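You operate a simulated robot arm through the tools that you are given. There is no shell and no other tool. Be economical: measure what you need, move in short steps, check, and stop when the job is done.

You are at the controls of a simulated robot arm. One attempt, no reset.

## Task
Fetch the grey-ring cup and set it on top of the thick dark block. Then shut the lower left cabinet drawer. Then take the orange-cap squeeze bottle and put it in the teal tray. Then take the black-cap square bottle and leave it on the orange card. Then open the side table drawer, put the medium orange stopper from there on the small white tray and shut the drawer again. Then take the blue-tape beaker on the top of the side table and put it away on the drain board. The order counts. Set down upright: grey-ring cup, black-cap square bottle, blue-tape beaker.

The check looks at the end state, three seconds after you hand in, the way a careful person would. Anything else that was tipped, shoved, dropped, spilled or broken makes it a failure. Lids that push on must go on centred and level and be pressed home; caps that screw on are set level and turned clockwise until they are tight.

## Robot
A 7-joint arm with a fingered hand on a trunk, on a base that drives. Base frame: it is fixed to the floor where the robot stands at the start and does not move with it; the origin is under the middle of the robot, x ahead of it, y to its left, z up. Units: mm, degrees, N and s.
With the tool pointing down near the work surface it reaches from about 280 to 480 mm from the robot's upright axis, wherever it stands. Its first joint turns from -166.0 to 166.0 degrees. Places, roughly: black-cap square bottle (6x6x14 cm) [-1100, -500, 900]; blue-tape beaker [-1250, -750, 750]; drain board [-300, -2200, 700]; grey-ring cup (6x6x7 cm) [500, 0, 900]; lower left cabinet drawer [400, -400, 200]; medium orange stopper (4x4x4 cm) [-1000, -600, 700]; orange card [-1500, 0, 750]; orange-cap squeeze bottle (12x6x21 cm) [-1000, -300, 300]; side table drawer [-1100, -700, 700]; small white tray (9x12x2 cm) [500, -1300, 500]; teal tray (39x22x5 cm) [-1400, -400, 800]; thick dark block [750, 0, 1000]. Payload 3.4 kg.
The TCP is the grasp point between the finger pads, 25 mm short of the fingertips. In the tool frame z runs along the fingers and y along their closing line. The gripper opens to 88 mm. The gripper's body begins 29 mm behind the TCP. The gripper is a hand of 3 fingers: y runs from the thumb to the fingers, the wrist lies at [-13, -106, -174] in the tool frame, and closing takes about 1.5 s.
Orientation is that of the tool frame in the base frame, as a unit quaternion [w, x, y, z]. With the fingers straight down and the wrist toward the robot, the tool's x, y and z point along [0, 1, 0], [1, 0, 0] and [0, 0, -1] of the base frame.

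## Interface
- The arm moves only by the tool play_rows. Its argument "motion" is a list of rows, each a list of 7 numbers: the shift along the base's x, y, z in mm, then the turn, a rotation vector about the base's x, y, z in degrees, then the finger opening in mm, from 0 to 88. In form: [[x, y, z, ax, ay, az, grip], ...]. A call has 1 to 10 rows; each row shifts and turns the commanded pose from where the row before left it. Each row takes 0.2 s and may step no farther than 50 mm and 8.6 degrees from the row before; otherwise, or with a gripper value out of range, the whole call is refused. Where a pose cannot be reached the arm comes as near as it can. A force on the tool above 40 N (or 10 N above the force at the start of the call, whichever is more), or a blocked arm, ends the call early, and 0.2 s more pass. The fingers move at their own pace (about 72 mm/s each) and stop on an object; they squeeze with about 33 N. The grip force told is the motor's: it shows also when the fingers shut on nothing. Time passes only in rows, and 0.2 s behind the last, so rows that do not move let the fingers close. It gives the time, the measured TCP pose, the force on the tool (base axes), the opening and the grip force at its end, in the units of the frame above (readings bear some noise), with the torque about the TCP (base axes, N m) and any sound that the robot's microphone picked up.
- Cameras (640 x 400 px; columns grow to the right, rows downward): "scene" is now at [-27.8, 84.9, 1502.9]; the picture's right is [-0.92, -0.40, -0.00], its down [-0.29, 0.66, -0.69] and it looks along [0.28, -0.63, -0.73] (base axes); focal length 230 px, centre (320, 200). "wrist" rides on the gripper at [58, -85, -99] in the tool frame; the picture's right is [-0.67, 0.35, -0.66], its down [-0.69, -0.63, 0.37] and it looks along [-0.29, 0.69, 0.66] (tool axes); focal length 261 px, centre (320, 200). There is no depth. A picture from a camera that has moved, and an enlarged one, comes with that camera's place and axes in the base frame and with its lens.
- get_image(camera): a new picture of that camera. The clock stands still meanwhile.
- raise_lower(by): slides the trunk up (or, below 0, down) by that many mm; the arm and the scene camera ride with it, the base frame stays. It gives what a move gives, with no picture.
- roll_base(legs): drives the robot by 1 to 6 legs, each [ahead, left, turn to the left] in mm, mm and degrees, along the robot's own axes; the way and the turn of a leg run together, so that a leg with both is an arc; at most 1500 mm and 180 degrees a leg. The arm and the cameras ride along, it lands a little off, and it stops where it bumps. It gives what a move gives.
- hand_shape(shape): the hand has 3 fingers and takes this shape, open, in about a second: jaw (thumb against the fingers, like two jaws); tri (thumb and two fingers); tip (a fingertip pinch); poke (one finger out to press); point (the index stretched); flat (the hand flat); cup (the hand cupped); fist (a fist). The gripper value then closes the fingers along that shape, each until it touches; the sizes above hold for jaw. It gives what a move gives, with no picture.
- aim_head(pan, tilt): turns the head with the scene camera to pan (to the left, within 155 degrees either way) and tilt (down, from -29 to 69), counted from straight ahead of the robot. It gives what a move gives.
- inspect(camera, box): a new picture of the part [left, top, right, bottom] of that camera's present view, enlarged. The clock stands still meanwhile.
- hand_in(): hands the job in; it is judged then, once.

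Work in short steps. Places have to be worked out from the pictures, the camera data and where the tool is seen: move nearer, look again, correct. Check each grasp and each placing, and mend what went wrong. You have 196 turns and 166 pictures in all, those below and enlarged ones among them. Open the gripper and draw the arm clear of the work before you hand the job in, unless the task says otherwise; then end with one line.

The tools are called after "Emit:" as a command line: name --pt "numbers of a row" for each row, then --argument value for the rest, lists and objects as JSON in quotes. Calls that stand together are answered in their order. play_rows: Moves the arm, as the interface text tells. Its arguments: {"type":"object","properties":{"motion":{"type":"array","items":{"type":"array","items":{"type":"number"}}}},"required":["motion"]} The other tools are called the same way: raise_lower (by) slides the trunk up or down; hand_shape (shape) gives the hand a shape; roll_base (legs) drives the base; aim_head (pan, tilt) turns the head that bears the scene camera; get_image (camera) takes a picture; inspect (camera, box) takes an enlarged picture of a part of a camera's view; hand_in () hands the job in.

At the start:

```text
t: 0.0
position: [27.6, -355.1, 1186.2]
tcp_rot: [-0.001, 0.707, 0.707, 0.0]
contact_force: [-0.7, 1.5, 0.0]
ft_torque: [-0.02, 0.02, 0.02]
finger_gap: 87.7
grasp_force: 0.0
shape: jaw
trunk travel left (down, up): [-525.0, 65.0]
robot x, y, heading: [-1.0, -0.1, -0.0]
head pan, tilt: [-66.2, 46.6]
```

scene: 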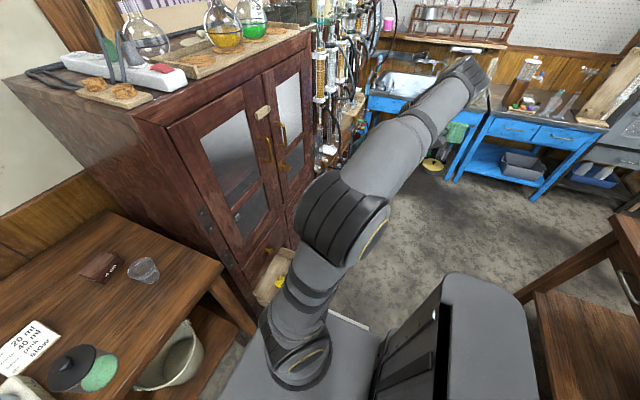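
wrist: 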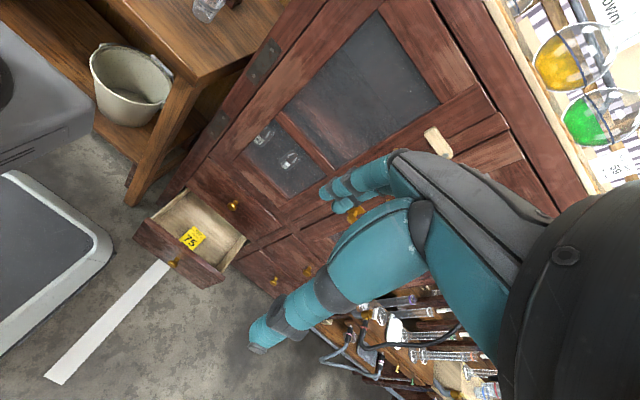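

I'll look around first, starting with straight ahead, where the table with the cup and the dark block should be.

Emit:
aim_head --pan 0 --tilt 45

Emit:
get_image --camera "scene"

Emit:
aim_head --pan -150 --tilt 35

Emit:
get_image --camera "scene"

Emit:
aim_head --pan 150 --tilt 35

Emit:
get_image --camera "scene"

```text
t: 1.4
position: [27.6, -354.3, 1187.3]
tcp_rot: [0.0, 0.708, 0.707, 0.0]
contact_force: [0.3, 0.1, 0.2]
ft_torque: [0.0, 0.0, 0.0]
finger_gap: 87.4
grasp_force: 0.1
shape: jaw
trunk travel left (down, up): [-525.0, 65.0]
robot x, y, heading: [0.5, 2.6, 0.1]
head pan, tilt: [0.0, 45.0]
```

```text
163 pictures are left
camera scene: at [21.2, 158.0, 1505.2], right [0.0, -1.0, 0.0], down [-0.71, 0.0, -0.71], along [0.71, 0.0, -0.71], focal length 230 px, centre (320, 200)
```

scene: 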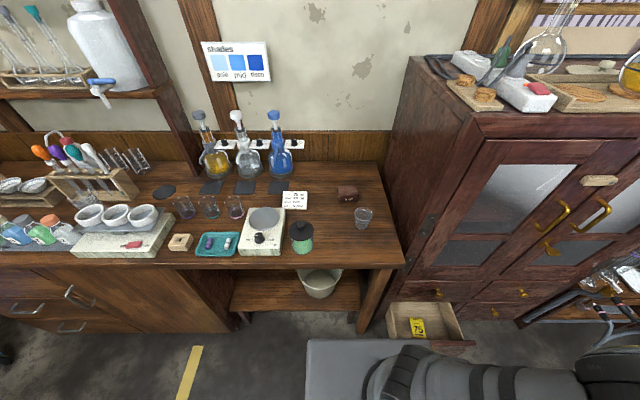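

```text
t: 3.7
position: [28.7, -354.4, 1186.9]
tcp_rot: [0.001, 0.707, 0.707, 0.0]
contact_force: [0.2, -0.2, -0.1]
ft_torque: [-0.04, 0.05, -0.01]
finger_gap: 87.6
grasp_force: 0.0
shape: jaw
trunk travel left (down, up): [-525.0, 65.0]
robot x, y, heading: [2.2, -2.3, -0.0]
head pan, tilt: [-150.0, 35.0]
```

```text
162 pictures are left
camera scene: at [-136.4, 114.0, 1520.0], right [-0.5, 0.87, 0.0], down [0.5, 0.29, -0.82], along [-0.71, -0.41, -0.57], focal length 230 px, centre (320, 200)
```

scene: 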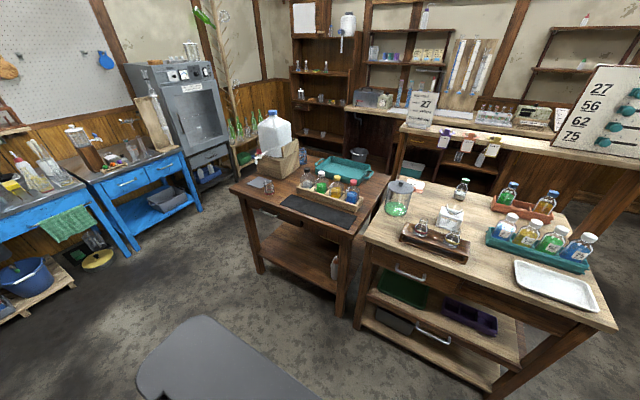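

```text
t: 7.8
position: [28.0, -354.0, 1187.4]
tcp_rot: [0.0, 0.707, 0.707, 0.0]
contact_force: [0.0, -0.9, 0.4]
ft_torque: [-0.01, 0.01, 0.01]
finger_gap: 87.7
grasp_force: 0.0
shape: jaw
trunk travel left (down, up): [-525.0, 65.0]
robot x, y, heading: [-2.7, -0.4, -0.0]
head pan, tilt: [150.0, 35.0]
```

```text
161 pictures are left
camera scene: at [-136.4, 202.1, 1520.0], right [0.5, 0.87, 0.0], down [0.5, -0.29, -0.82], along [-0.71, 0.41, -0.57], focal length 230 px, centre (320, 200)
```

scene: 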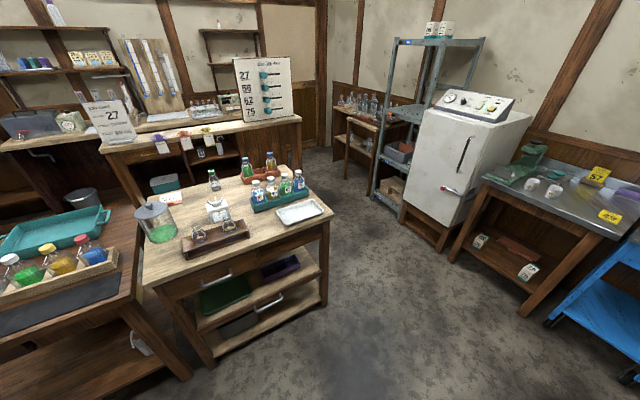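

The bench ahead shows a glass at around (362,217) and a dark block at (347,193). I'll face ahead again and zoom in on these.

Emit:
aim_head --pan 0 --tilt 45

Emit:
inspect --camera "scene" --box '[260, 160, 420, 260]'

Emit:
inspect --camera "scene" --box '[360, 240, 520, 340]'

Emit:
get_image --camera "wrist"

```text
t: 10.2
position: [28.1, -354.5, 1186.9]
tcp_rot: [0.0, 0.707, 0.707, 0.0]
contact_force: [-0.4, -0.1, 0.4]
ft_torque: [0.01, -0.01, 0.02]
finger_gap: 87.5
grasp_force: 0.1
shape: jaw
trunk travel left (down, up): [-525.0, 65.0]
robot x, y, heading: [0.8, -4.9, -0.1]
head pan, tilt: [0.0, 45.0]
```

```text
4.00 times, centred on (340, 210) of scene
camera zoom: at [21.2, 158.1, 1505.2], right [0.0, -1.0, 0.0], down [-0.71, 0.0, -0.71], along [0.71, 0.0, -0.71], focal length 921 px, centre (240, 160)
```

zoom: 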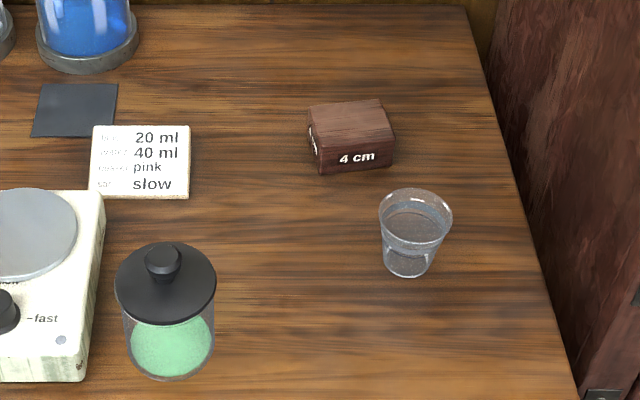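

```text
4.00 times, centred on (440, 290) of scene
camera zoom: at [21.2, 158.1, 1505.2], right [0.0, -1.0, 0.0], down [-0.71, 0.0, -0.71], along [0.71, 0.0, -0.71], focal length 921 px, centre (-160, -160)
```

zoom: 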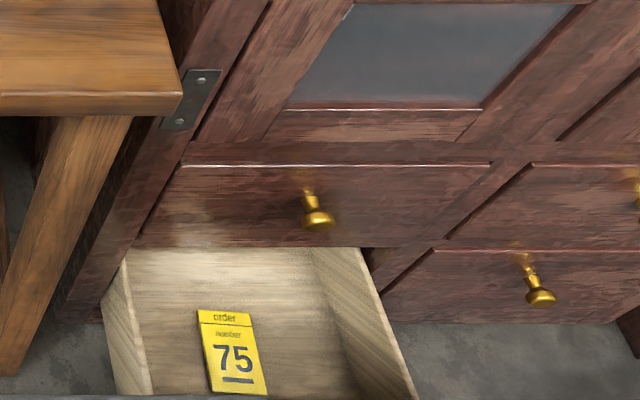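

```text
158 pictures are left
camera wrist: at [-57.4, -296.2, 1287.0], right [0.35, -0.67, 0.66], down [-0.63, -0.69, -0.37], along [0.69, -0.29, -0.66], focal length 261 px, centre (320, 200)
```

wrist: 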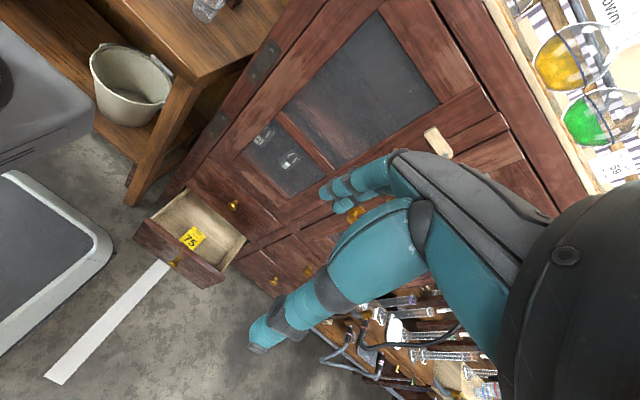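

The glass with the ring sits near (550,0) and the "4 cm" dark block behind it. I need the bench edge and the base footprint, so I'll look down.

Emit:
aim_head --pan 0 --tilt 69

Emit:
get_image --camera "scene"

Emit:
aim_head --pan -75 --tilt 69

Emit:
get_image --camera "scene"

```text
t: 11.0
position: [27.5, -354.4, 1186.4]
tcp_rot: [-0.001, 0.707, 0.707, 0.001]
contact_force: [0.1, -0.2, -0.6]
ft_torque: [0.03, -0.01, 0.01]
finger_gap: 87.5
grasp_force: 0.1
shape: jaw
trunk travel left (down, up): [-525.0, 65.0]
robot x, y, heading: [1.8, -1.6, 0.3]
head pan, tilt: [0.0, 68.8]
```

```text
157 pictures are left
camera scene: at [-4.1, 158.1, 1476.4], right [0.0, -1.0, 0.0], down [-0.93, 0.0, -0.36], along [0.36, 0.0, -0.93], focal length 230 px, centre (320, 200)
```

scene: 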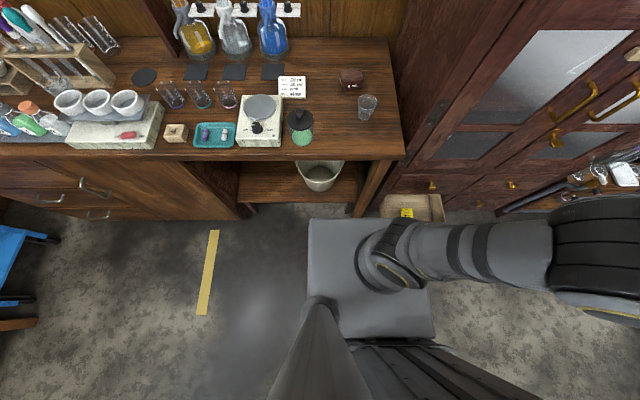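

```text
t: 12.5
position: [29.0, -354.8, 1187.3]
tcp_rot: [0.001, 0.707, 0.707, 0.0]
contact_force: [-0.3, 0.5, 0.2]
ft_torque: [0.01, 0.01, -0.02]
finger_gap: 87.8
grasp_force: 0.0
shape: jaw
trunk travel left (down, up): [-525.0, 65.0]
robot x, y, heading: [2.6, 0.6, 0.1]
head pan, tilt: [-75.0, 68.8]
```

```text
156 pictures are left
camera scene: at [-45.6, 104.1, 1476.3], right [-0.97, -0.26, 0.0], down [-0.24, 0.9, -0.36], along [0.09, -0.35, -0.93], focal length 230 px, centre (320, 200)
```

scene: 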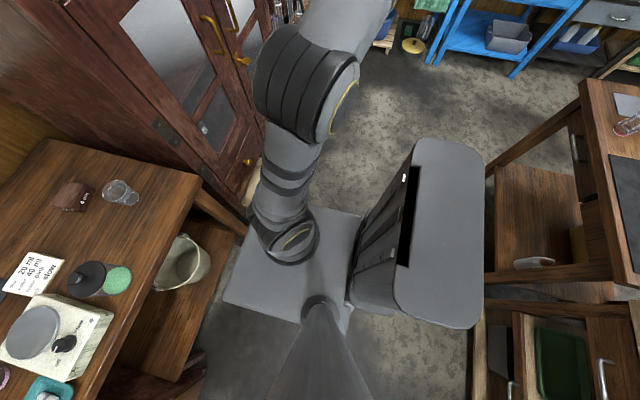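

The bench top is around z≈840 with its edge at x≈390, and the cup is near (595,0). I'll drive forward 150, shifting left 90 to stay clear of the open drawer.

Emit:
roll_base --legs '[[0, 90, 0], [140, 0, 0]]'

Emit:
aim_head --pan -10 --tilt 60

Emit:
get_image --camera "scene"

```text
t: 14.5
position: [167.6, -263.3, 1186.7]
tcp_rot: [0.0, 0.708, 0.706, 0.0]
contact_force: [-0.3, -0.5, 0.1]
ft_torque: [0.02, 0.01, 0.01]
finger_gap: 87.5
grasp_force: 0.1
shape: jaw
trunk travel left (down, up): [-525.0, 65.0]
robot x, y, heading: [137.4, 90.3, -0.2]
head pan, tilt: [-75.0, 68.8]
```

```text
t: 15.9
position: [166.4, -263.1, 1186.7]
tcp_rot: [0.001, 0.707, 0.707, 0.0]
contact_force: [-0.5, -0.6, -0.3]
ft_torque: [-0.01, 0.02, 0.04]
finger_gap: 87.8
grasp_force: 0.1
shape: jaw
trunk travel left (down, up): [-525.0, 65.0]
robot x, y, heading: [138.1, 91.7, -0.2]
head pan, tilt: [-10.0, 60.0]
```

```text
155 pictures are left
camera scene: at [144.8, 237.7, 1485.7], right [-0.18, -0.98, 0.0], down [-0.85, 0.15, -0.5], along [0.49, -0.09, -0.87], focal length 230 px, centre (320, 200)
```

scene: 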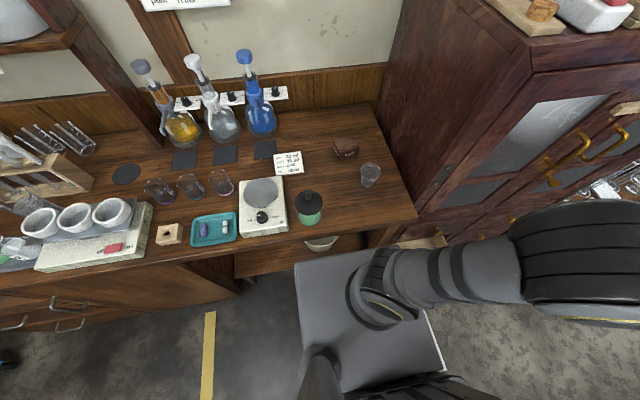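

I need precise positions, so I'll zoom in on the block and cup.

Emit:
inspect --camera "scene" --box '[280, 115, 440, 215]'

```text
4.00 times, centred on (360, 165) of scene
camera zoom: at [144.8, 237.7, 1485.7], right [-0.18, -0.98, 0.0], down [-0.85, 0.15, -0.5], along [0.49, -0.09, -0.87], focal length 921 px, centre (160, 340)
```

zoom: 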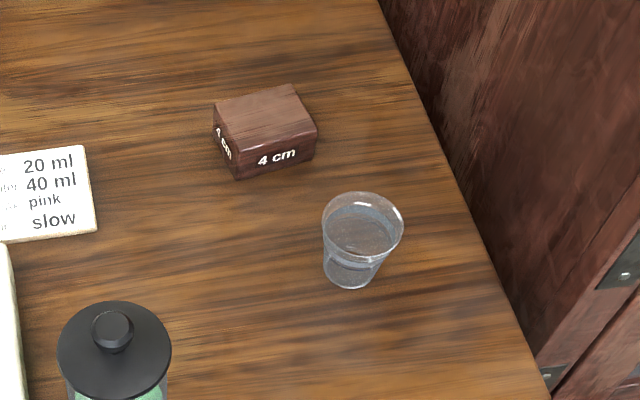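

Triangulated: the bench top is z≈863, the cup axis about (533,13), and the block top centre about (678,51) at z≈903. I'll bring the hand round in front, staying clear of the cabinet.

Emit:
play_rows --pt "31 28 0 0 0 0 88" --pt "31 28 0 0 0 0 88" --pt "31 28 0 0 0 0 88" --pt "31 28 0 0 0 0 88" --pt "17 30 0 0 0 0 88" --pt "17 30 0 0 0 0 88" --pt "17 30 0 0 0 0 88" --pt "33 20 0 0 0 0 88" --pt "33 20 0 0 0 0 88" --pt "33 20 0 0 0 0 88"

```text
t: 18.1
position: [442.9, 4.2, 1188.4]
tcp_rot: [0.004, 0.705, 0.709, 0.0]
contact_force: [0.6, 0.4, -0.6]
ft_torque: [-0.03, 0.0, 0.03]
finger_gap: 87.9
grasp_force: 0.0
shape: jaw
trunk travel left (down, up): [-525.0, 65.0]
robot x, y, heading: [137.2, 90.8, 0.1]
head pan, tilt: [-10.0, 60.0]
```

The arm tracked well. Now to above the cup.

Emit:
play_rows --pt "30 3 -40 0 0 0 88" --pt "30 3 -40 0 0 0 88" --pt "30 3 -40 0 0 0 88" --pt "0 0 -45 0 0 0 88" --pt "0 0 0 0 0 0 88"

Emit:
get_image --camera "scene"

Emit:
get_image --camera "wrist"

```text
t: 19.3
position: [527.0, 6.8, 1023.4]
tcp_rot: [0.0, 0.708, 0.706, 0.0]
contact_force: [-0.2, -0.3, 0.1]
ft_torque: [-0.05, 0.0, -0.04]
finger_gap: 87.9
grasp_force: 0.1
shape: jaw
trunk travel left (down, up): [-525.0, 65.0]
robot x, y, heading: [141.7, 90.8, -0.0]
head pan, tilt: [-10.0, 60.0]
```

```text
153 pictures are left
camera scene: at [144.7, 237.8, 1485.7], right [-0.18, -0.98, 0.0], down [-0.85, 0.15, -0.5], along [0.49, -0.09, -0.87], focal length 230 px, centre (320, 200)
```

scene: 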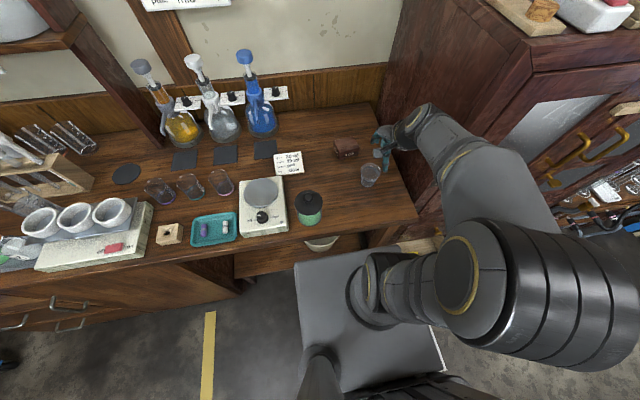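

```text
152 pictures are left
camera wrist: at [442.7, 64.0, 1123.6], right [0.35, -0.67, 0.66], down [-0.63, -0.68, -0.37], along [0.69, -0.29, -0.66], focal length 261 px, centre (320, 200)
```

wrist: 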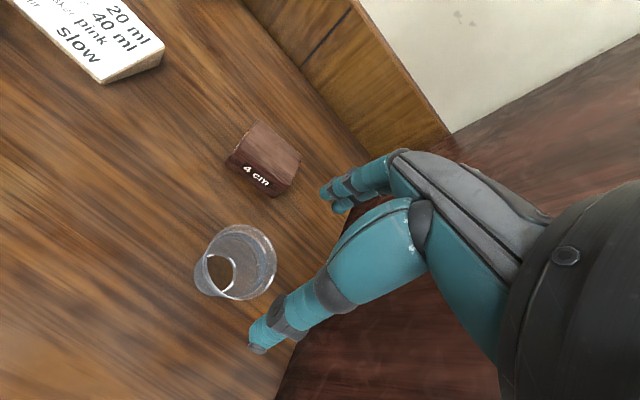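

Both views agree: the cup axis is (532,13). I'll align and descend to TCP z≈912.

Emit:
play_rows --pt "5 6 0 0 0 0 88" --pt "0 0 -30 0 0 0 88" --pt "0 0 -30 0 0 0 88" --pt "0 0 0 0 0 0 88"

Emit:
get_image --camera "wrist"

```text
t: 20.3
position: [532.6, 13.4, 961.9]
tcp_rot: [0.0, 0.708, 0.706, 0.0]
contact_force: [0.7, 0.0, 0.2]
ft_torque: [-0.05, -0.03, -0.01]
finger_gap: 87.8
grasp_force: 0.1
shape: jaw
trunk travel left (down, up): [-525.0, 65.0]
robot x, y, heading: [139.7, 92.2, -0.5]
head pan, tilt: [-10.0, 60.0]
```

```text
151 pictures are left
camera wrist: at [447.3, 71.5, 1062.5], right [0.35, -0.67, 0.66], down [-0.63, -0.68, -0.37], along [0.69, -0.29, -0.66], focal length 261 px, centre (320, 200)
```

wrist: 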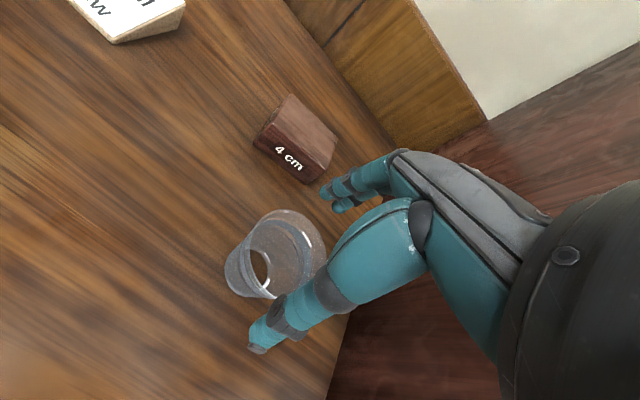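

Alignment looks good. I'll descend the last 50 mm and close.

Emit:
play_rows --pt "0 2 -25 0 0 0 88" --pt "0 0 -25 0 0 0 88" --pt "0 0 0 0 0 0 88"

Emit:
play_rows --pt "0 0 0 0 0 0 50" --pt "0 0 0 0 0 0 40" --pt "0 0 0 0 0 0 40" --pt "0 0 0 0 0 0 40" --pt "0 0 0 0 0 0 40" --pt "0 0 0 0 0 0 40" --pt "0 0 0 0 0 0 40" --pt "0 0 0 0 0 0 40"

Emit:
get_image --camera "wrist"

```text
t: 21.1
position: [533.4, 15.4, 909.8]
tcp_rot: [-0.001, 0.708, 0.706, 0.0]
contact_force: [-0.6, 0.3, -0.2]
ft_torque: [0.04, 0.01, 0.0]
finger_gap: 87.8
grasp_force: 0.0
shape: jaw
trunk travel left (down, up): [-525.0, 65.0]
robot x, y, heading: [133.7, 89.3, -0.1]
head pan, tilt: [-10.0, 60.0]
```

```text
t: 22.9
position: [534.2, 13.7, 909.3]
tcp_rot: [0.0, 0.708, 0.706, -0.001]
contact_force: [0.6, 0.1, -0.4]
ft_torque: [0.04, -0.01, -0.02]
finger_gap: 42.1
grasp_force: 33.0
shape: jaw
trunk travel left (down, up): [-525.0, 65.0]
robot x, y, heading: [140.4, 92.7, -0.0]
head pan, tilt: [-10.0, 60.0]
```

```text
150 pictures are left
camera wrist: at [448.7, 72.8, 1010.5], right [0.35, -0.67, 0.66], down [-0.63, -0.68, -0.37], along [0.69, -0.29, -0.66], focal length 261 px, centre (320, 200)
```

wrist: 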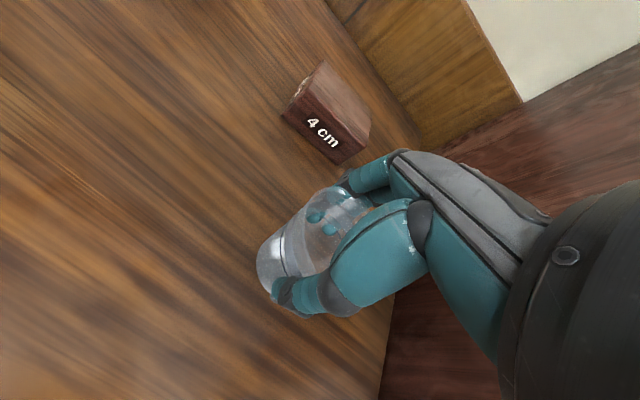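

Gripped at 42 mm with 33 N. I'll lift 80 mm and check.

Emit:
play_rows --pt "0 0 20 0 0 0 30" --pt "0 0 30 0 0 0 30" --pt "0 0 30 0 0 0 30" --pt "0 0 0 0 0 0 30"

Emit:
play_rows --pt "24 6 0 0 0 0 30" --pt "24 6 0 0 0 0 30" --pt "24 6 0 0 0 0 30" --pt "24 6 0 0 0 0 30" --pt "24 6 0 0 0 0 30" --pt "24 6 0 0 0 0 30" --pt "0 0 0 0 0 0 30"

Emit:
get_image --camera "wrist"

Emit:
get_image --camera "scene"

```text
t: 23.9
position: [536.9, 14.7, 991.3]
tcp_rot: [0.0, 0.707, 0.707, 0.001]
contact_force: [0.1, 0.2, 0.7]
ft_torque: [-0.01, 0.01, 0.01]
finger_gap: 41.8
grasp_force: 32.7
shape: jaw
trunk travel left (down, up): [-525.0, 65.0]
robot x, y, heading: [139.8, 89.6, -0.0]
head pan, tilt: [-10.0, 60.0]
```

```text
t: 25.5
position: [678.6, 54.9, 992.8]
tcp_rot: [0.001, 0.708, 0.706, -0.001]
contact_force: [0.1, 0.1, -0.4]
ft_torque: [0.0, -0.02, -0.01]
finger_gap: 41.7
grasp_force: 32.4
shape: jaw
trunk travel left (down, up): [-525.0, 65.0]
robot x, y, heading: [141.5, 95.0, 0.0]
head pan, tilt: [-10.0, 60.0]
```

```text
149 pictures are left
camera wrist: at [593.6, 113.2, 1092.5], right [0.35, -0.67, 0.66], down [-0.63, -0.68, -0.37], along [0.69, -0.29, -0.66], focal length 261 px, centre (320, 200)
```

wrist: 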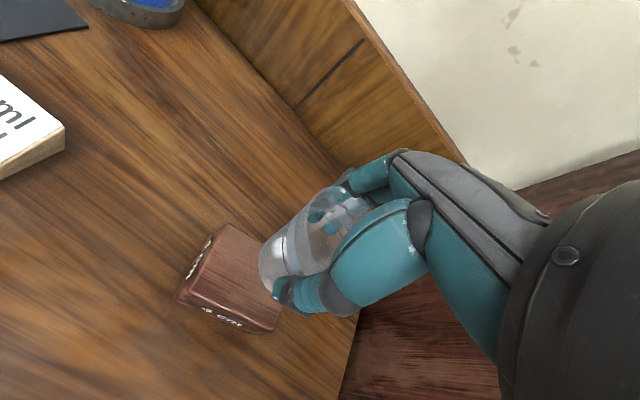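

```text
148 pictures are left
camera scene: at [144.9, 237.8, 1485.7], right [-0.18, -0.98, 0.0], down [-0.85, 0.15, -0.5], along [0.49, -0.09, -0.87], focal length 230 px, centre (320, 200)
```

scene: 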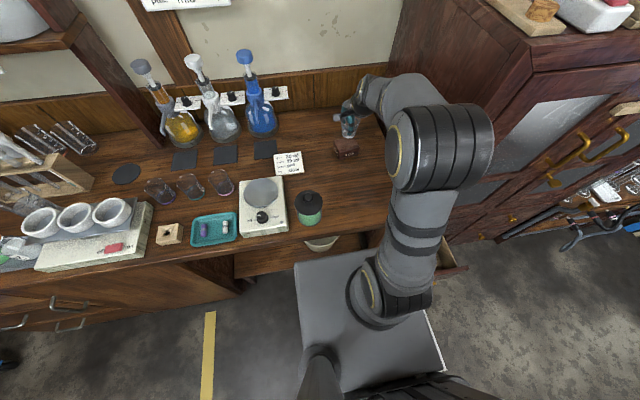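

Reach is fine, and the block centre is confirmed at (676,53). I'll lower gently until contact.

Emit:
play_rows --pt "-2 -1 -18 0 0 0 30" --pt "0 0 -14 0 0 0 30" --pt "0 0 -5 0 0 0 30" --pt "0 0 0 0 0 0 30"

Emit:
inspect --camera "scene" --box '[310, 90, 390, 170]'

Emit:
get_image --camera "wrist"

```text
t: 26.5
position: [677.9, 53.7, 955.4]
tcp_rot: [0.0, 0.708, 0.706, 0.0]
contact_force: [-0.4, -0.4, -0.4]
ft_torque: [0.01, -0.02, 0.0]
finger_gap: 41.9
grasp_force: 32.6
shape: jaw
trunk travel left (down, up): [-525.0, 65.0]
robot x, y, heading: [139.1, 90.2, 0.1]
head pan, tilt: [-10.0, 60.0]
```

```text
5.00 times, centred on (350, 130) of scene
camera zoom: at [144.9, 237.7, 1485.7], right [-0.18, -0.98, 0.0], down [-0.85, 0.15, -0.5], along [0.49, -0.09, -0.87], focal length 1151 px, centre (170, 550)
```

zoom: 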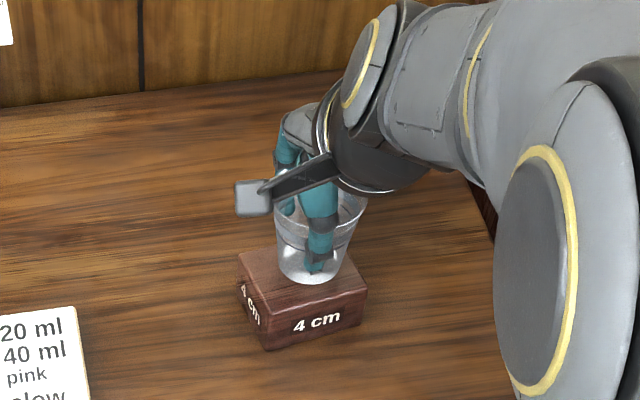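

```text
146 pictures are left
camera wrist: at [592.1, 111.8, 1055.4], right [0.35, -0.67, 0.66], down [-0.63, -0.68, -0.37], along [0.69, -0.29, -0.66], focal length 261 px, centre (320, 200)
```

wrist: 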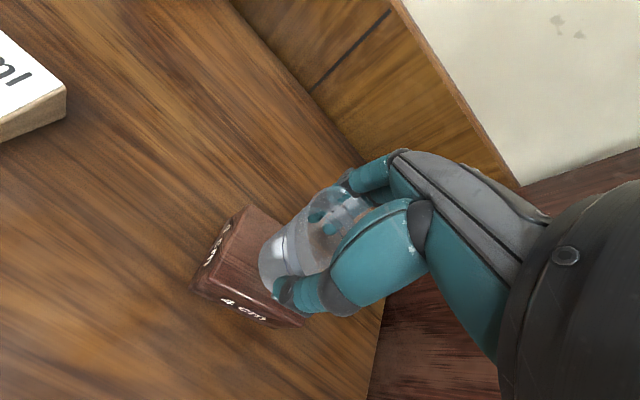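

Cup is about 4 mm to the right of block centre. I'll shift it and lower in small steps.

Emit:
play_rows --pt "0 4 0 0 0 0 30" --pt "0 0 -3 0 0 0 30" --pt "0 0 -1.5 0 0 0 30" --pt "0 0 -1 0 0 0 30" --pt "0 0 0 0 0 0 30"

```text
t: 27.7
position: [678.7, 56.5, 948.2]
tcp_rot: [0.0, 0.707, 0.707, 0.0]
contact_force: [-0.4, 0.4, -0.6]
ft_torque: [-0.01, 0.01, 0.0]
finger_gap: 41.6
grasp_force: 33.4
shape: jaw
trunk travel left (down, up): [-525.0, 65.0]
robot x, y, heading: [137.3, 90.3, -0.3]
head pan, tilt: [-10.0, 60.0]
```

No contact yet; continuing down by single millimetres.

Emit:
play_rows --pt "0 0 -1 0 0 0 30" --pt "0 0 -1 0 0 0 30" --pt "0 0 0 0 0 0 30"

Emit:
inspect --camera "scene" --box '[310, 90, 390, 170]'

```text
t: 28.5
position: [677.9, 55.6, 948.8]
tcp_rot: [0.001, 0.707, 0.707, 0.001]
contact_force: [-1.0, 0.8, 7.4]
ft_torque: [0.02, -0.13, 0.01]
finger_gap: 41.7
grasp_force: 33.4
shape: jaw
trunk travel left (down, up): [-525.0, 65.0]
robot x, y, heading: [141.7, 91.1, 0.1]
head pan, tilt: [-10.0, 60.0]
```

```text
5.00 times, centred on (350, 130) of scene
camera zoom: at [144.2, 237.9, 1485.8], right [-0.18, -0.98, 0.0], down [-0.85, 0.15, -0.5], along [0.49, -0.09, -0.87], focal length 1151 px, centre (170, 550)
```

zoom: 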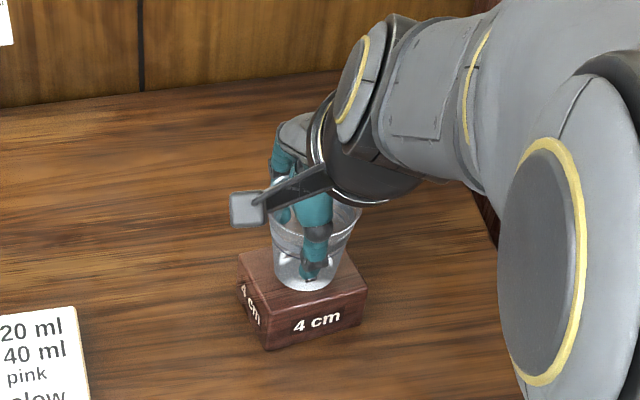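

Contact with 7 N, cup centred on the block. Release.

Emit:
play_rows --pt "0 0 0 0 0 0 50" --pt "0 0 0 0 0 0 65" --pt "0 0 0 0 0 0 80" --pt "0 0 0 0 0 0 88" --pt "0 0 0 0 0 0 88" --pt "0 0 0 0 0 0 88"

Emit:
play_rows --pt "0 0 25 0 0 0 88" --pt "0 0 40 0 0 0 88" --pt "0 0 40 0 0 0 88" --pt "0 0 40 0 0 0 88" --pt "-40 0 20 0 0 0 88" --pt "-45 -10 0 0 0 0 88" --pt "-45 -10 20 0 0 0 88"

Emit:
inspect --camera "scene" --box '[310, 90, 390, 170]'

```text
t: 29.9
position: [677.8, 56.4, 947.0]
tcp_rot: [0.0, 0.708, 0.706, 0.0]
contact_force: [0.5, 0.7, 0.2]
ft_torque: [0.0, 0.04, -0.01]
finger_gap: 87.7
grasp_force: 0.1
shape: jaw
trunk travel left (down, up): [-525.0, 65.0]
robot x, y, heading: [141.0, 92.6, 0.2]
head pan, tilt: [-10.0, 60.0]
```

```text
refused: row 7 steps farther than a row can; nothing moved
```

```text
5.00 times, centred on (350, 130) of scene
camera zoom: at [144.9, 237.8, 1485.7], right [-0.18, -0.98, 0.0], down [-0.85, 0.15, -0.5], along [0.49, -0.09, -0.87], focal length 1151 px, centre (170, 550)
```

zoom: 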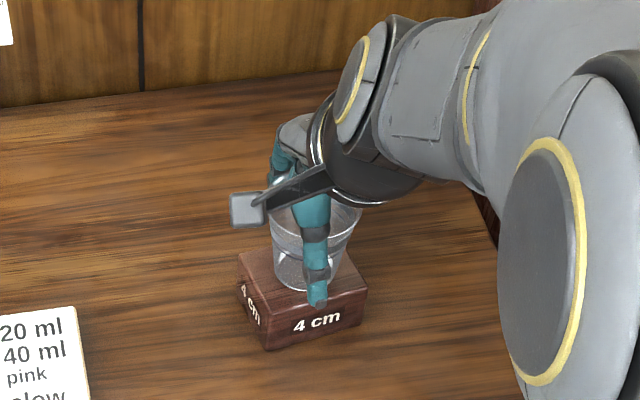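

Released cleanly. I'll retreat upward, then back.

Emit:
play_rows --pt "0 0 25 0 0 0 88" --pt "0 0 40 0 0 0 88" --pt "0 0 40 0 0 0 88" --pt "0 0 40 0 0 0 88" --pt "-40 0 20 0 0 0 88" --pt "-45 0 0 0 0 0 88" --pt "-45 0 0 0 0 0 88" --pt "-45 0 0 0 0 0 88" --pt "-45 0 0 0 0 0 88"

Emit:
inspect --camera "scene" --box '[310, 90, 390, 170]'

Emit:
roll_base --legs '[[-260, 0, 0]]'

Emit:
get_image --camera "scene"

```text
t: 31.9
position: [459.8, 56.1, 1104.2]
tcp_rot: [-0.018, 0.704, 0.709, -0.017]
contact_force: [-0.2, 0.4, -1.2]
ft_torque: [-0.01, 0.0, -0.03]
finger_gap: 87.8
grasp_force: 0.1
shape: jaw
trunk travel left (down, up): [-525.0, 65.0]
robot x, y, heading: [138.8, 91.4, 0.1]
head pan, tilt: [-10.0, 60.0]
```

```text
5.00 times, centred on (350, 130) of scene
camera zoom: at [145.6, 237.8, 1491.1], right [-0.18, -0.98, 0.0], down [-0.85, 0.15, -0.5], along [0.49, -0.09, -0.87], focal length 1151 px, centre (170, 550)
```

zoom: 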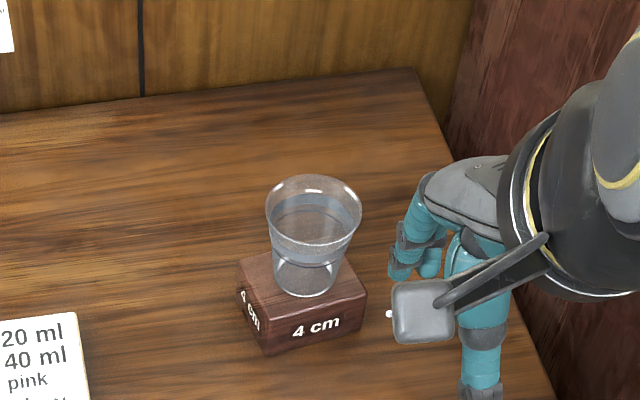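

```text
t: 33.8
position: [198.5, 56.3, 1103.0]
tcp_rot: [-0.018, 0.704, 0.709, -0.016]
contact_force: [0.3, 0.1, 0.1]
ft_torque: [0.0, -0.05, -0.02]
finger_gap: 87.6
grasp_force: 0.1
shape: jaw
trunk travel left (down, up): [-525.0, 65.0]
robot x, y, heading: [-126.2, 89.5, 0.7]
head pan, tilt: [-10.0, 60.0]
```

```text
142 pictures are left
camera scene: at [-120.6, 237.2, 1489.8], right [-0.17, -0.99, 0.0], down [-0.85, 0.15, -0.5], along [0.49, -0.08, -0.87], focal length 230 px, centre (320, 200)
```

scene: 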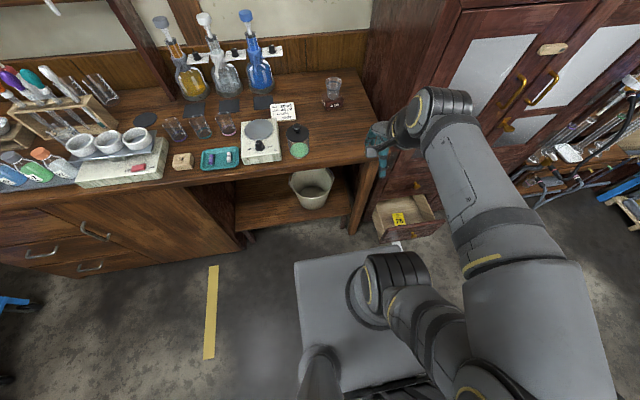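

Cup stands upright on the block. Now I'll slide right to face the open drawer.

Emit:
roll_base --legs '[[0, -430, 0]]'

Emit:
raise_lower --by -300

Emit:
get_image --camera "scene"

Emit:
get_image --camera "wrist"

```text
t: 36.4
position: [199.0, -382.4, 1096.1]
tcp_rot: [-0.022, 0.707, 0.706, -0.019]
contact_force: [-0.8, -0.7, 0.5]
ft_torque: [-0.03, 0.02, -0.02]
finger_gap: 87.7
grasp_force: 0.0
shape: jaw
trunk travel left (down, up): [-525.0, 65.0]
robot x, y, heading: [-125.2, -346.0, -0.5]
head pan, tilt: [-10.0, 60.0]
```

```text
t: 37.5
position: [148.5, -365.7, 949.7]
tcp_rot: [-0.134, 0.693, 0.702, -0.098]
contact_force: [1.3, 1.0, 0.1]
ft_torque: [0.0, -0.02, 0.04]
finger_gap: 87.7
grasp_force: 0.0
shape: jaw
trunk travel left (down, up): [-473.0, 117.0]
robot x, y, heading: [-123.6, -346.1, -0.3]
head pan, tilt: [-10.0, 60.0]
stopped: the arm was blocked; the commanded pose is now the measured one
```

```text
141 pictures are left
camera scene: at [-118.1, -197.4, 1434.0], right [-0.18, -0.98, 0.0], down [-0.85, 0.15, -0.5], along [0.49, -0.09, -0.87], focal length 230 px, centre (320, 200)
```

scene: 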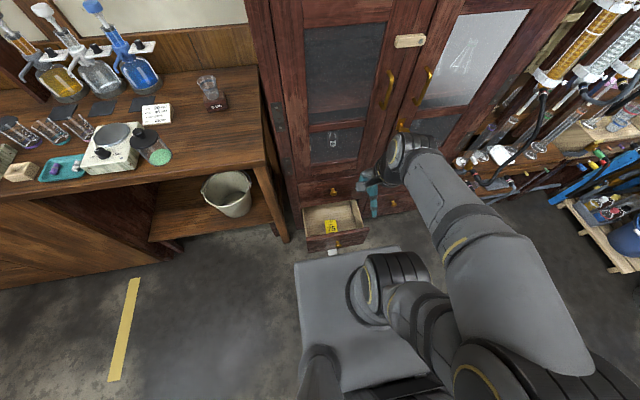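

```text
140 pictures are left
camera wrist: at [99.2, -314.1, 1073.8], right [0.55, -0.69, 0.47], down [-0.71, -0.68, -0.18], along [0.45, -0.24, -0.86], focal length 261 px, centre (320, 200)
```

wrist: 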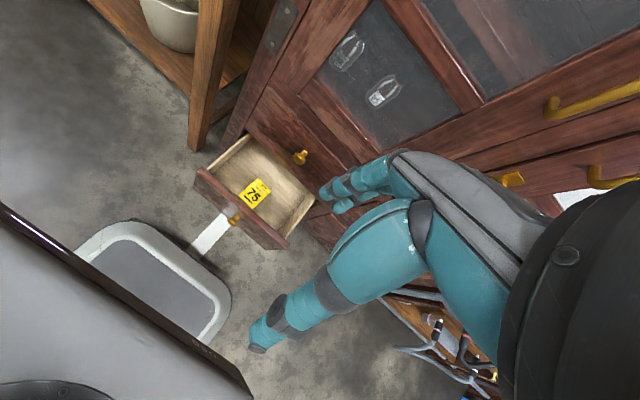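

The trunk stopped when the arm was blocked (probably the elbow against the body), and the hand tilted. I'll reach further forward and level the hand to change the elbow posture.

Emit:
play_rows --pt "30 0 0 -1 -6.3 -0.2 88" --pt "30 0 0 -1 -6.3 -0.2 88" --pt "30 0 0 -1 -6.3 -0.2 88" --pt "20 0 0 0 0 0 88" --pt "0 0 0 0 0 0 88"

Emit:
get_image --camera "scene"

```text
t: 38.7
position: [262.0, -367.5, 954.8]
tcp_rot: [0.006, 0.706, 0.708, 0.003]
contact_force: [-0.7, 0.0, 0.3]
ft_torque: [0.02, -0.01, -0.01]
finger_gap: 87.9
grasp_force: 0.0
shape: jaw
out of reach, approached as far as the arm can: row 1
trunk travel left (down, up): [-473.0, 117.0]
robot x, y, heading: [-123.6, -346.0, -0.6]
head pan, tilt: [-10.0, 60.0]
```

```text
139 pictures are left
camera scene: at [-117.9, -197.3, 1434.1], right [-0.18, -0.98, 0.0], down [-0.85, 0.15, -0.5], along [0.49, -0.09, -0.87], focal length 230 px, centre (320, 200)
```

scene: 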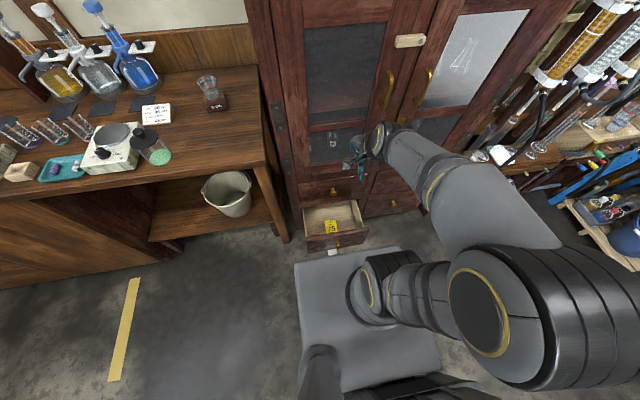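

Posture restored with the elbow out to the right. Try the trunk down again.

Emit:
raise_lower --by -350

Emit:
get_image --camera "wrist"

Emit:
get_image --camera "scene"

```text
t: 42.1
position: [261.7, -367.7, 603.5]
tcp_rot: [0.006, 0.706, 0.708, 0.003]
contact_force: [0.1, -0.3, 0.3]
ft_torque: [-0.03, 0.02, 0.0]
finger_gap: 87.8
grasp_force: 0.1
shape: jaw
trunk travel left (down, up): [-123.0, 467.0]
robot x, y, heading: [-125.4, -346.0, -0.1]
head pan, tilt: [-10.0, 60.0]
```

```text
138 pictures are left
camera wrist: at [175.2, -309.1, 703.1], right [0.34, -0.67, 0.66], down [-0.62, -0.69, -0.37], along [0.7, -0.29, -0.65], focal length 261 px, centre (320, 200)
```

wrist: 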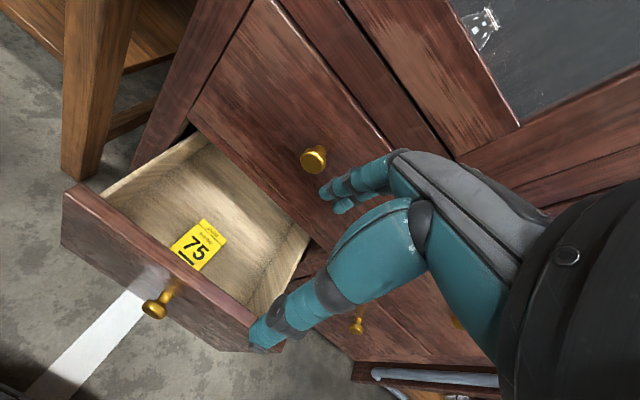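

```text
137 pictures are left
camera scene: at [-118.1, -197.3, 1084.1], right [-0.18, -0.98, 0.0], down [-0.85, 0.15, -0.5], along [0.49, -0.09, -0.87], focal length 230 px, centre (320, 200)
```

scene: 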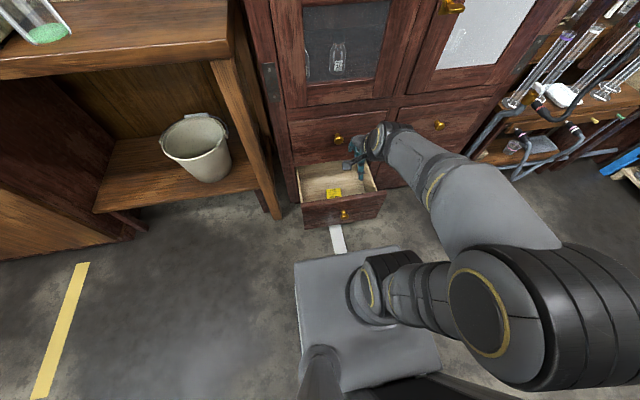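

The knob is at about (260,-365,258), and the panel face at x≈290 spans z≈190–330. I'll close the fingers, back off to x≈225 and lower in front of the panel, left of the knob.

Emit:
play_rows --pt "-18 20 0 0 0 0 0" --pt "-18 20 0 0 0 0 0" --pt "0 0 -45 0 0 0 0" --pt "0 0 -45 0 0 0 0" --pt "0 0 -45 0 0 0 0" --pt "0 0 0 0 0 0 0"

Emit:
raise_lower --by -120

Emit:
get_image --camera "wrist"

Emit:
get_image --camera "scene"

```text
t: 43.5
position: [277.4, -327.5, 492.6]
tcp_rot: [0.005, 0.706, 0.708, 0.003]
contact_force: [-0.4, 0.1, 0.3]
ft_torque: [0.02, -0.01, -0.01]
finger_gap: 0.0
grasp_force: 32.7
shape: jaw
out of reach, approached as far as the arm can: row 2, 3, 4, 5
trunk travel left (down, up): [-123.0, 467.0]
robot x, y, heading: [-124.6, -343.6, -0.2]
head pan, tilt: [-10.0, 60.0]
```

```text
t: 45.0
position: [276.8, -326.8, 372.8]
tcp_rot: [0.005, 0.706, 0.708, 0.002]
contact_force: [0.2, -0.6, -0.5]
ft_torque: [-0.01, -0.03, -0.01]
finger_gap: 0.0
grasp_force: 32.3
shape: jaw
trunk travel left (down, up): [-3.0, 587.0]
robot x, y, heading: [-123.3, -344.0, -0.2]
head pan, tilt: [-10.0, 60.0]
```

```text
136 pictures are left
camera wrist: at [190.4, -268.6, 471.4], right [0.34, -0.67, 0.66], down [-0.62, -0.69, -0.37], along [0.7, -0.29, -0.65], focal length 261 px, centre (320, 200)
```

wrist: 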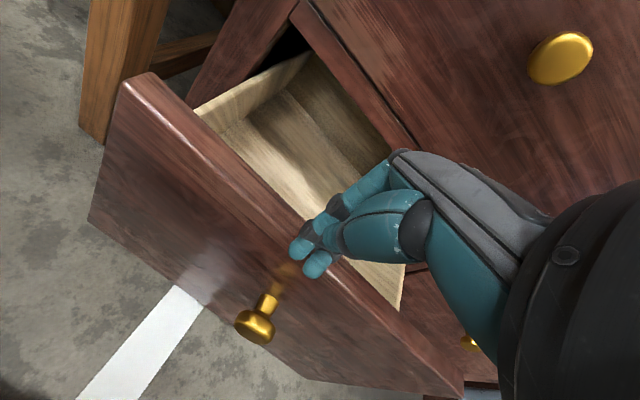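

```text
135 pictures are left
camera scene: at [-118.0, -197.3, 964.1], right [-0.18, -0.98, 0.0], down [-0.85, 0.15, -0.5], along [0.49, -0.09, -0.87], focal length 230 px, centre (320, 200)
```

scene: 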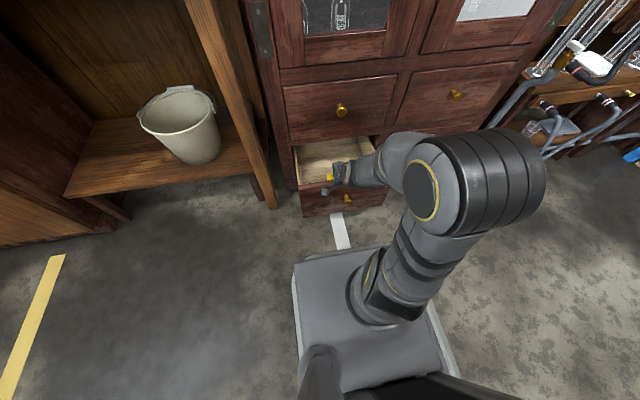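

The arm needs more radius at this height. I'll back the base up 95 mm so the hand is in front of the panel (face x≈292, top z≈335), then lower.

Emit:
roll_base --legs '[[-95, 0, 0]]'

Emit:
play_rows --pt "0 0 -35 0 0 0 0" --pt "0 0 -35 0 0 0 0" --pt "0 0 -30 0 0 0 0" --pt "0 0 0 0 0 0 0"

Emit:
get_image --camera "wrist"

```text
t: 46.1
position: [181.3, -325.9, 371.5]
tcp_rot: [0.006, 0.704, 0.71, 0.002]
contact_force: [0.2, 0.2, 0.3]
ft_torque: [-0.01, -0.01, -0.02]
finger_gap: 0.1
grasp_force: 33.0
shape: jaw
trunk travel left (down, up): [-3.0, 587.0]
robot x, y, heading: [-217.3, -344.5, -0.4]
head pan, tilt: [-10.0, 60.0]
```

```text
t: 47.1
position: [180.4, -324.0, 272.7]
tcp_rot: [0.005, 0.704, 0.71, 0.002]
contact_force: [-0.1, -0.1, -0.2]
ft_torque: [0.01, 0.01, 0.02]
finger_gap: 0.0
grasp_force: 33.1
shape: jaw
trunk travel left (down, up): [-3.0, 587.0]
robot x, y, heading: [-218.5, -344.4, -0.0]
head pan, tilt: [-10.0, 60.0]
```

```text
134 pictures are left
camera wrist: at [93.6, -266.4, 371.2], right [0.35, -0.66, 0.66], down [-0.62, -0.69, -0.37], along [0.7, -0.28, -0.65], focal length 261 px, centre (320, 200)
```

wrist: 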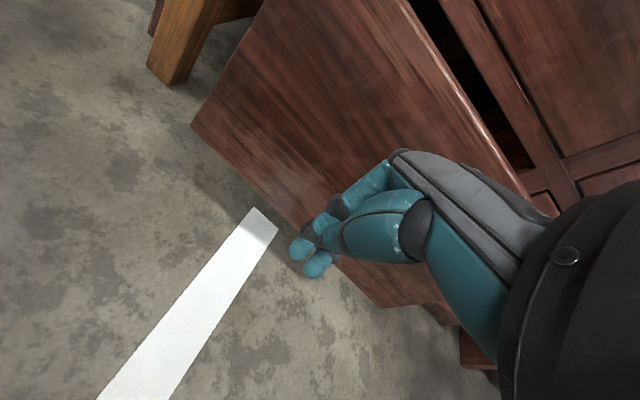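

The hand is in front of the panel. I'll push forward in steps.

Emit:
play_rows --pt "30 0 0 0 0 0 0" --pt "20 0 0 0 0 0 0" --pt "15 0 0 0 0 0 0" --pt "15 0 0 0 0 0 0" --pt "15 0 0 0 0 0 0" --pt "15 0 0 0 0 0 0" --pt "15 0 0 0 0 0 0" --pt "0 0 0 0 0 0 0"

Emit:
get_image --camera "scene"

```text
t: 48.9
position: [308.3, -326.9, 271.8]
tcp_rot: [0.005, 0.705, 0.709, 0.002]
contact_force: [-2.5, -0.3, -1.4]
ft_torque: [0.02, -0.07, 0.0]
finger_gap: 0.0
grasp_force: 33.0
shape: jaw
trunk travel left (down, up): [-3.0, 587.0]
robot x, y, heading: [-215.5, -344.6, 0.0]
head pan, tilt: [-10.0, 60.0]
```

```text
133 pictures are left
camera scene: at [-213.2, -197.0, 964.1], right [-0.18, -0.98, 0.0], down [-0.85, 0.15, -0.5], along [0.49, -0.09, -0.87], focal length 230 px, centre (320, 200)
```

scene: 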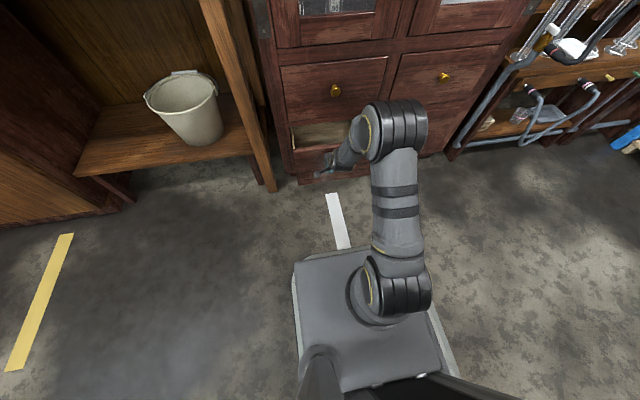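

The drawer slides with ~2.5 N. The arm is near its reach limit, so I'll roll the base 50 mm ahead and then continue with the arm.

Emit:
roll_base --legs '[[50, 0, 0]]'

Emit:
get_image --camera "wrist"

```text
t: 49.9
position: [360.0, -325.2, 271.5]
tcp_rot: [0.005, 0.705, 0.71, 0.002]
contact_force: [0.3, -0.7, 0.1]
ft_torque: [-0.02, -0.01, -0.02]
finger_gap: 0.1
grasp_force: 33.3
shape: jaw
trunk travel left (down, up): [-3.0, 587.0]
robot x, y, heading: [-169.8, -341.5, -0.1]
head pan, tilt: [-10.0, 60.0]
```

```text
132 pictures are left
camera wrist: at [272.4, -267.5, 370.9], right [0.35, -0.66, 0.66], down [-0.62, -0.69, -0.37], along [0.7, -0.28, -0.65], focal length 261 px, centre (320, 200)
```

wrist: 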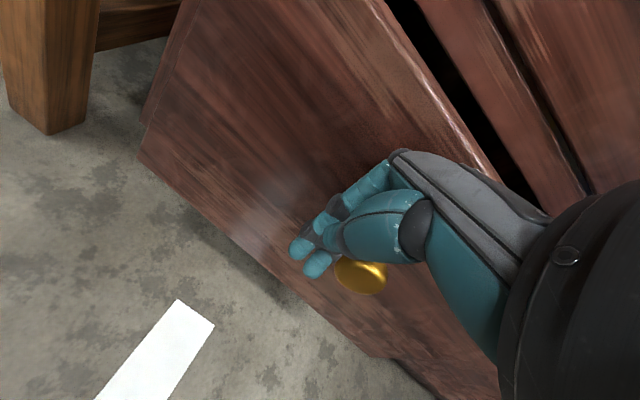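

Nearly shut; a gap remains. Roll 25 more, then push with the arm in small steps.

Emit:
roll_base --legs '[[25, 0, 0]]'

Emit:
play_rows --pt "6 0 0 0 0 0 0" --pt "6 0 0 0 0 0 0" --pt "6 0 0 0 0 0 0" --pt "6 0 0 0 0 0 0" --pt "0 0 0 0 0 0 0"

Emit:
get_image --camera "wrist"

```text
t: 50.7
position: [384.7, -326.1, 271.5]
tcp_rot: [0.005, 0.705, 0.71, 0.002]
contact_force: [1.0, 0.2, 0.3]
ft_torque: [0.01, -0.05, -0.01]
finger_gap: 0.0
grasp_force: 33.3
shape: jaw
trunk travel left (down, up): [-3.0, 587.0]
robot x, y, heading: [-141.1, -343.7, -0.0]
head pan, tilt: [-10.0, 60.0]
```

```text
t: 51.9
position: [408.3, -324.8, 272.9]
tcp_rot: [0.005, 0.704, 0.71, 0.002]
contact_force: [-0.8, -0.2, 0.5]
ft_torque: [0.02, -0.05, 0.02]
finger_gap: 0.0
grasp_force: 32.8
shape: jaw
trunk travel left (down, up): [-3.0, 587.0]
robot x, y, heading: [-147.3, -341.9, 0.2]
head pan, tilt: [-10.0, 60.0]
```

```text
131 pictures are left
camera wrist: at [321.0, -267.2, 371.3], right [0.35, -0.66, 0.66], down [-0.62, -0.69, -0.37], along [0.7, -0.28, -0.65], focal length 261 px, centre (320, 200)
```

wrist: 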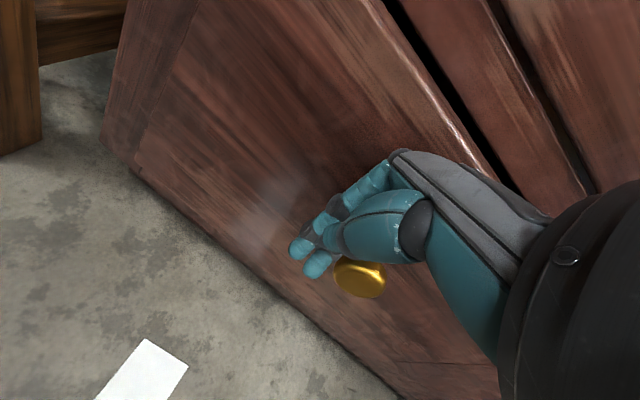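

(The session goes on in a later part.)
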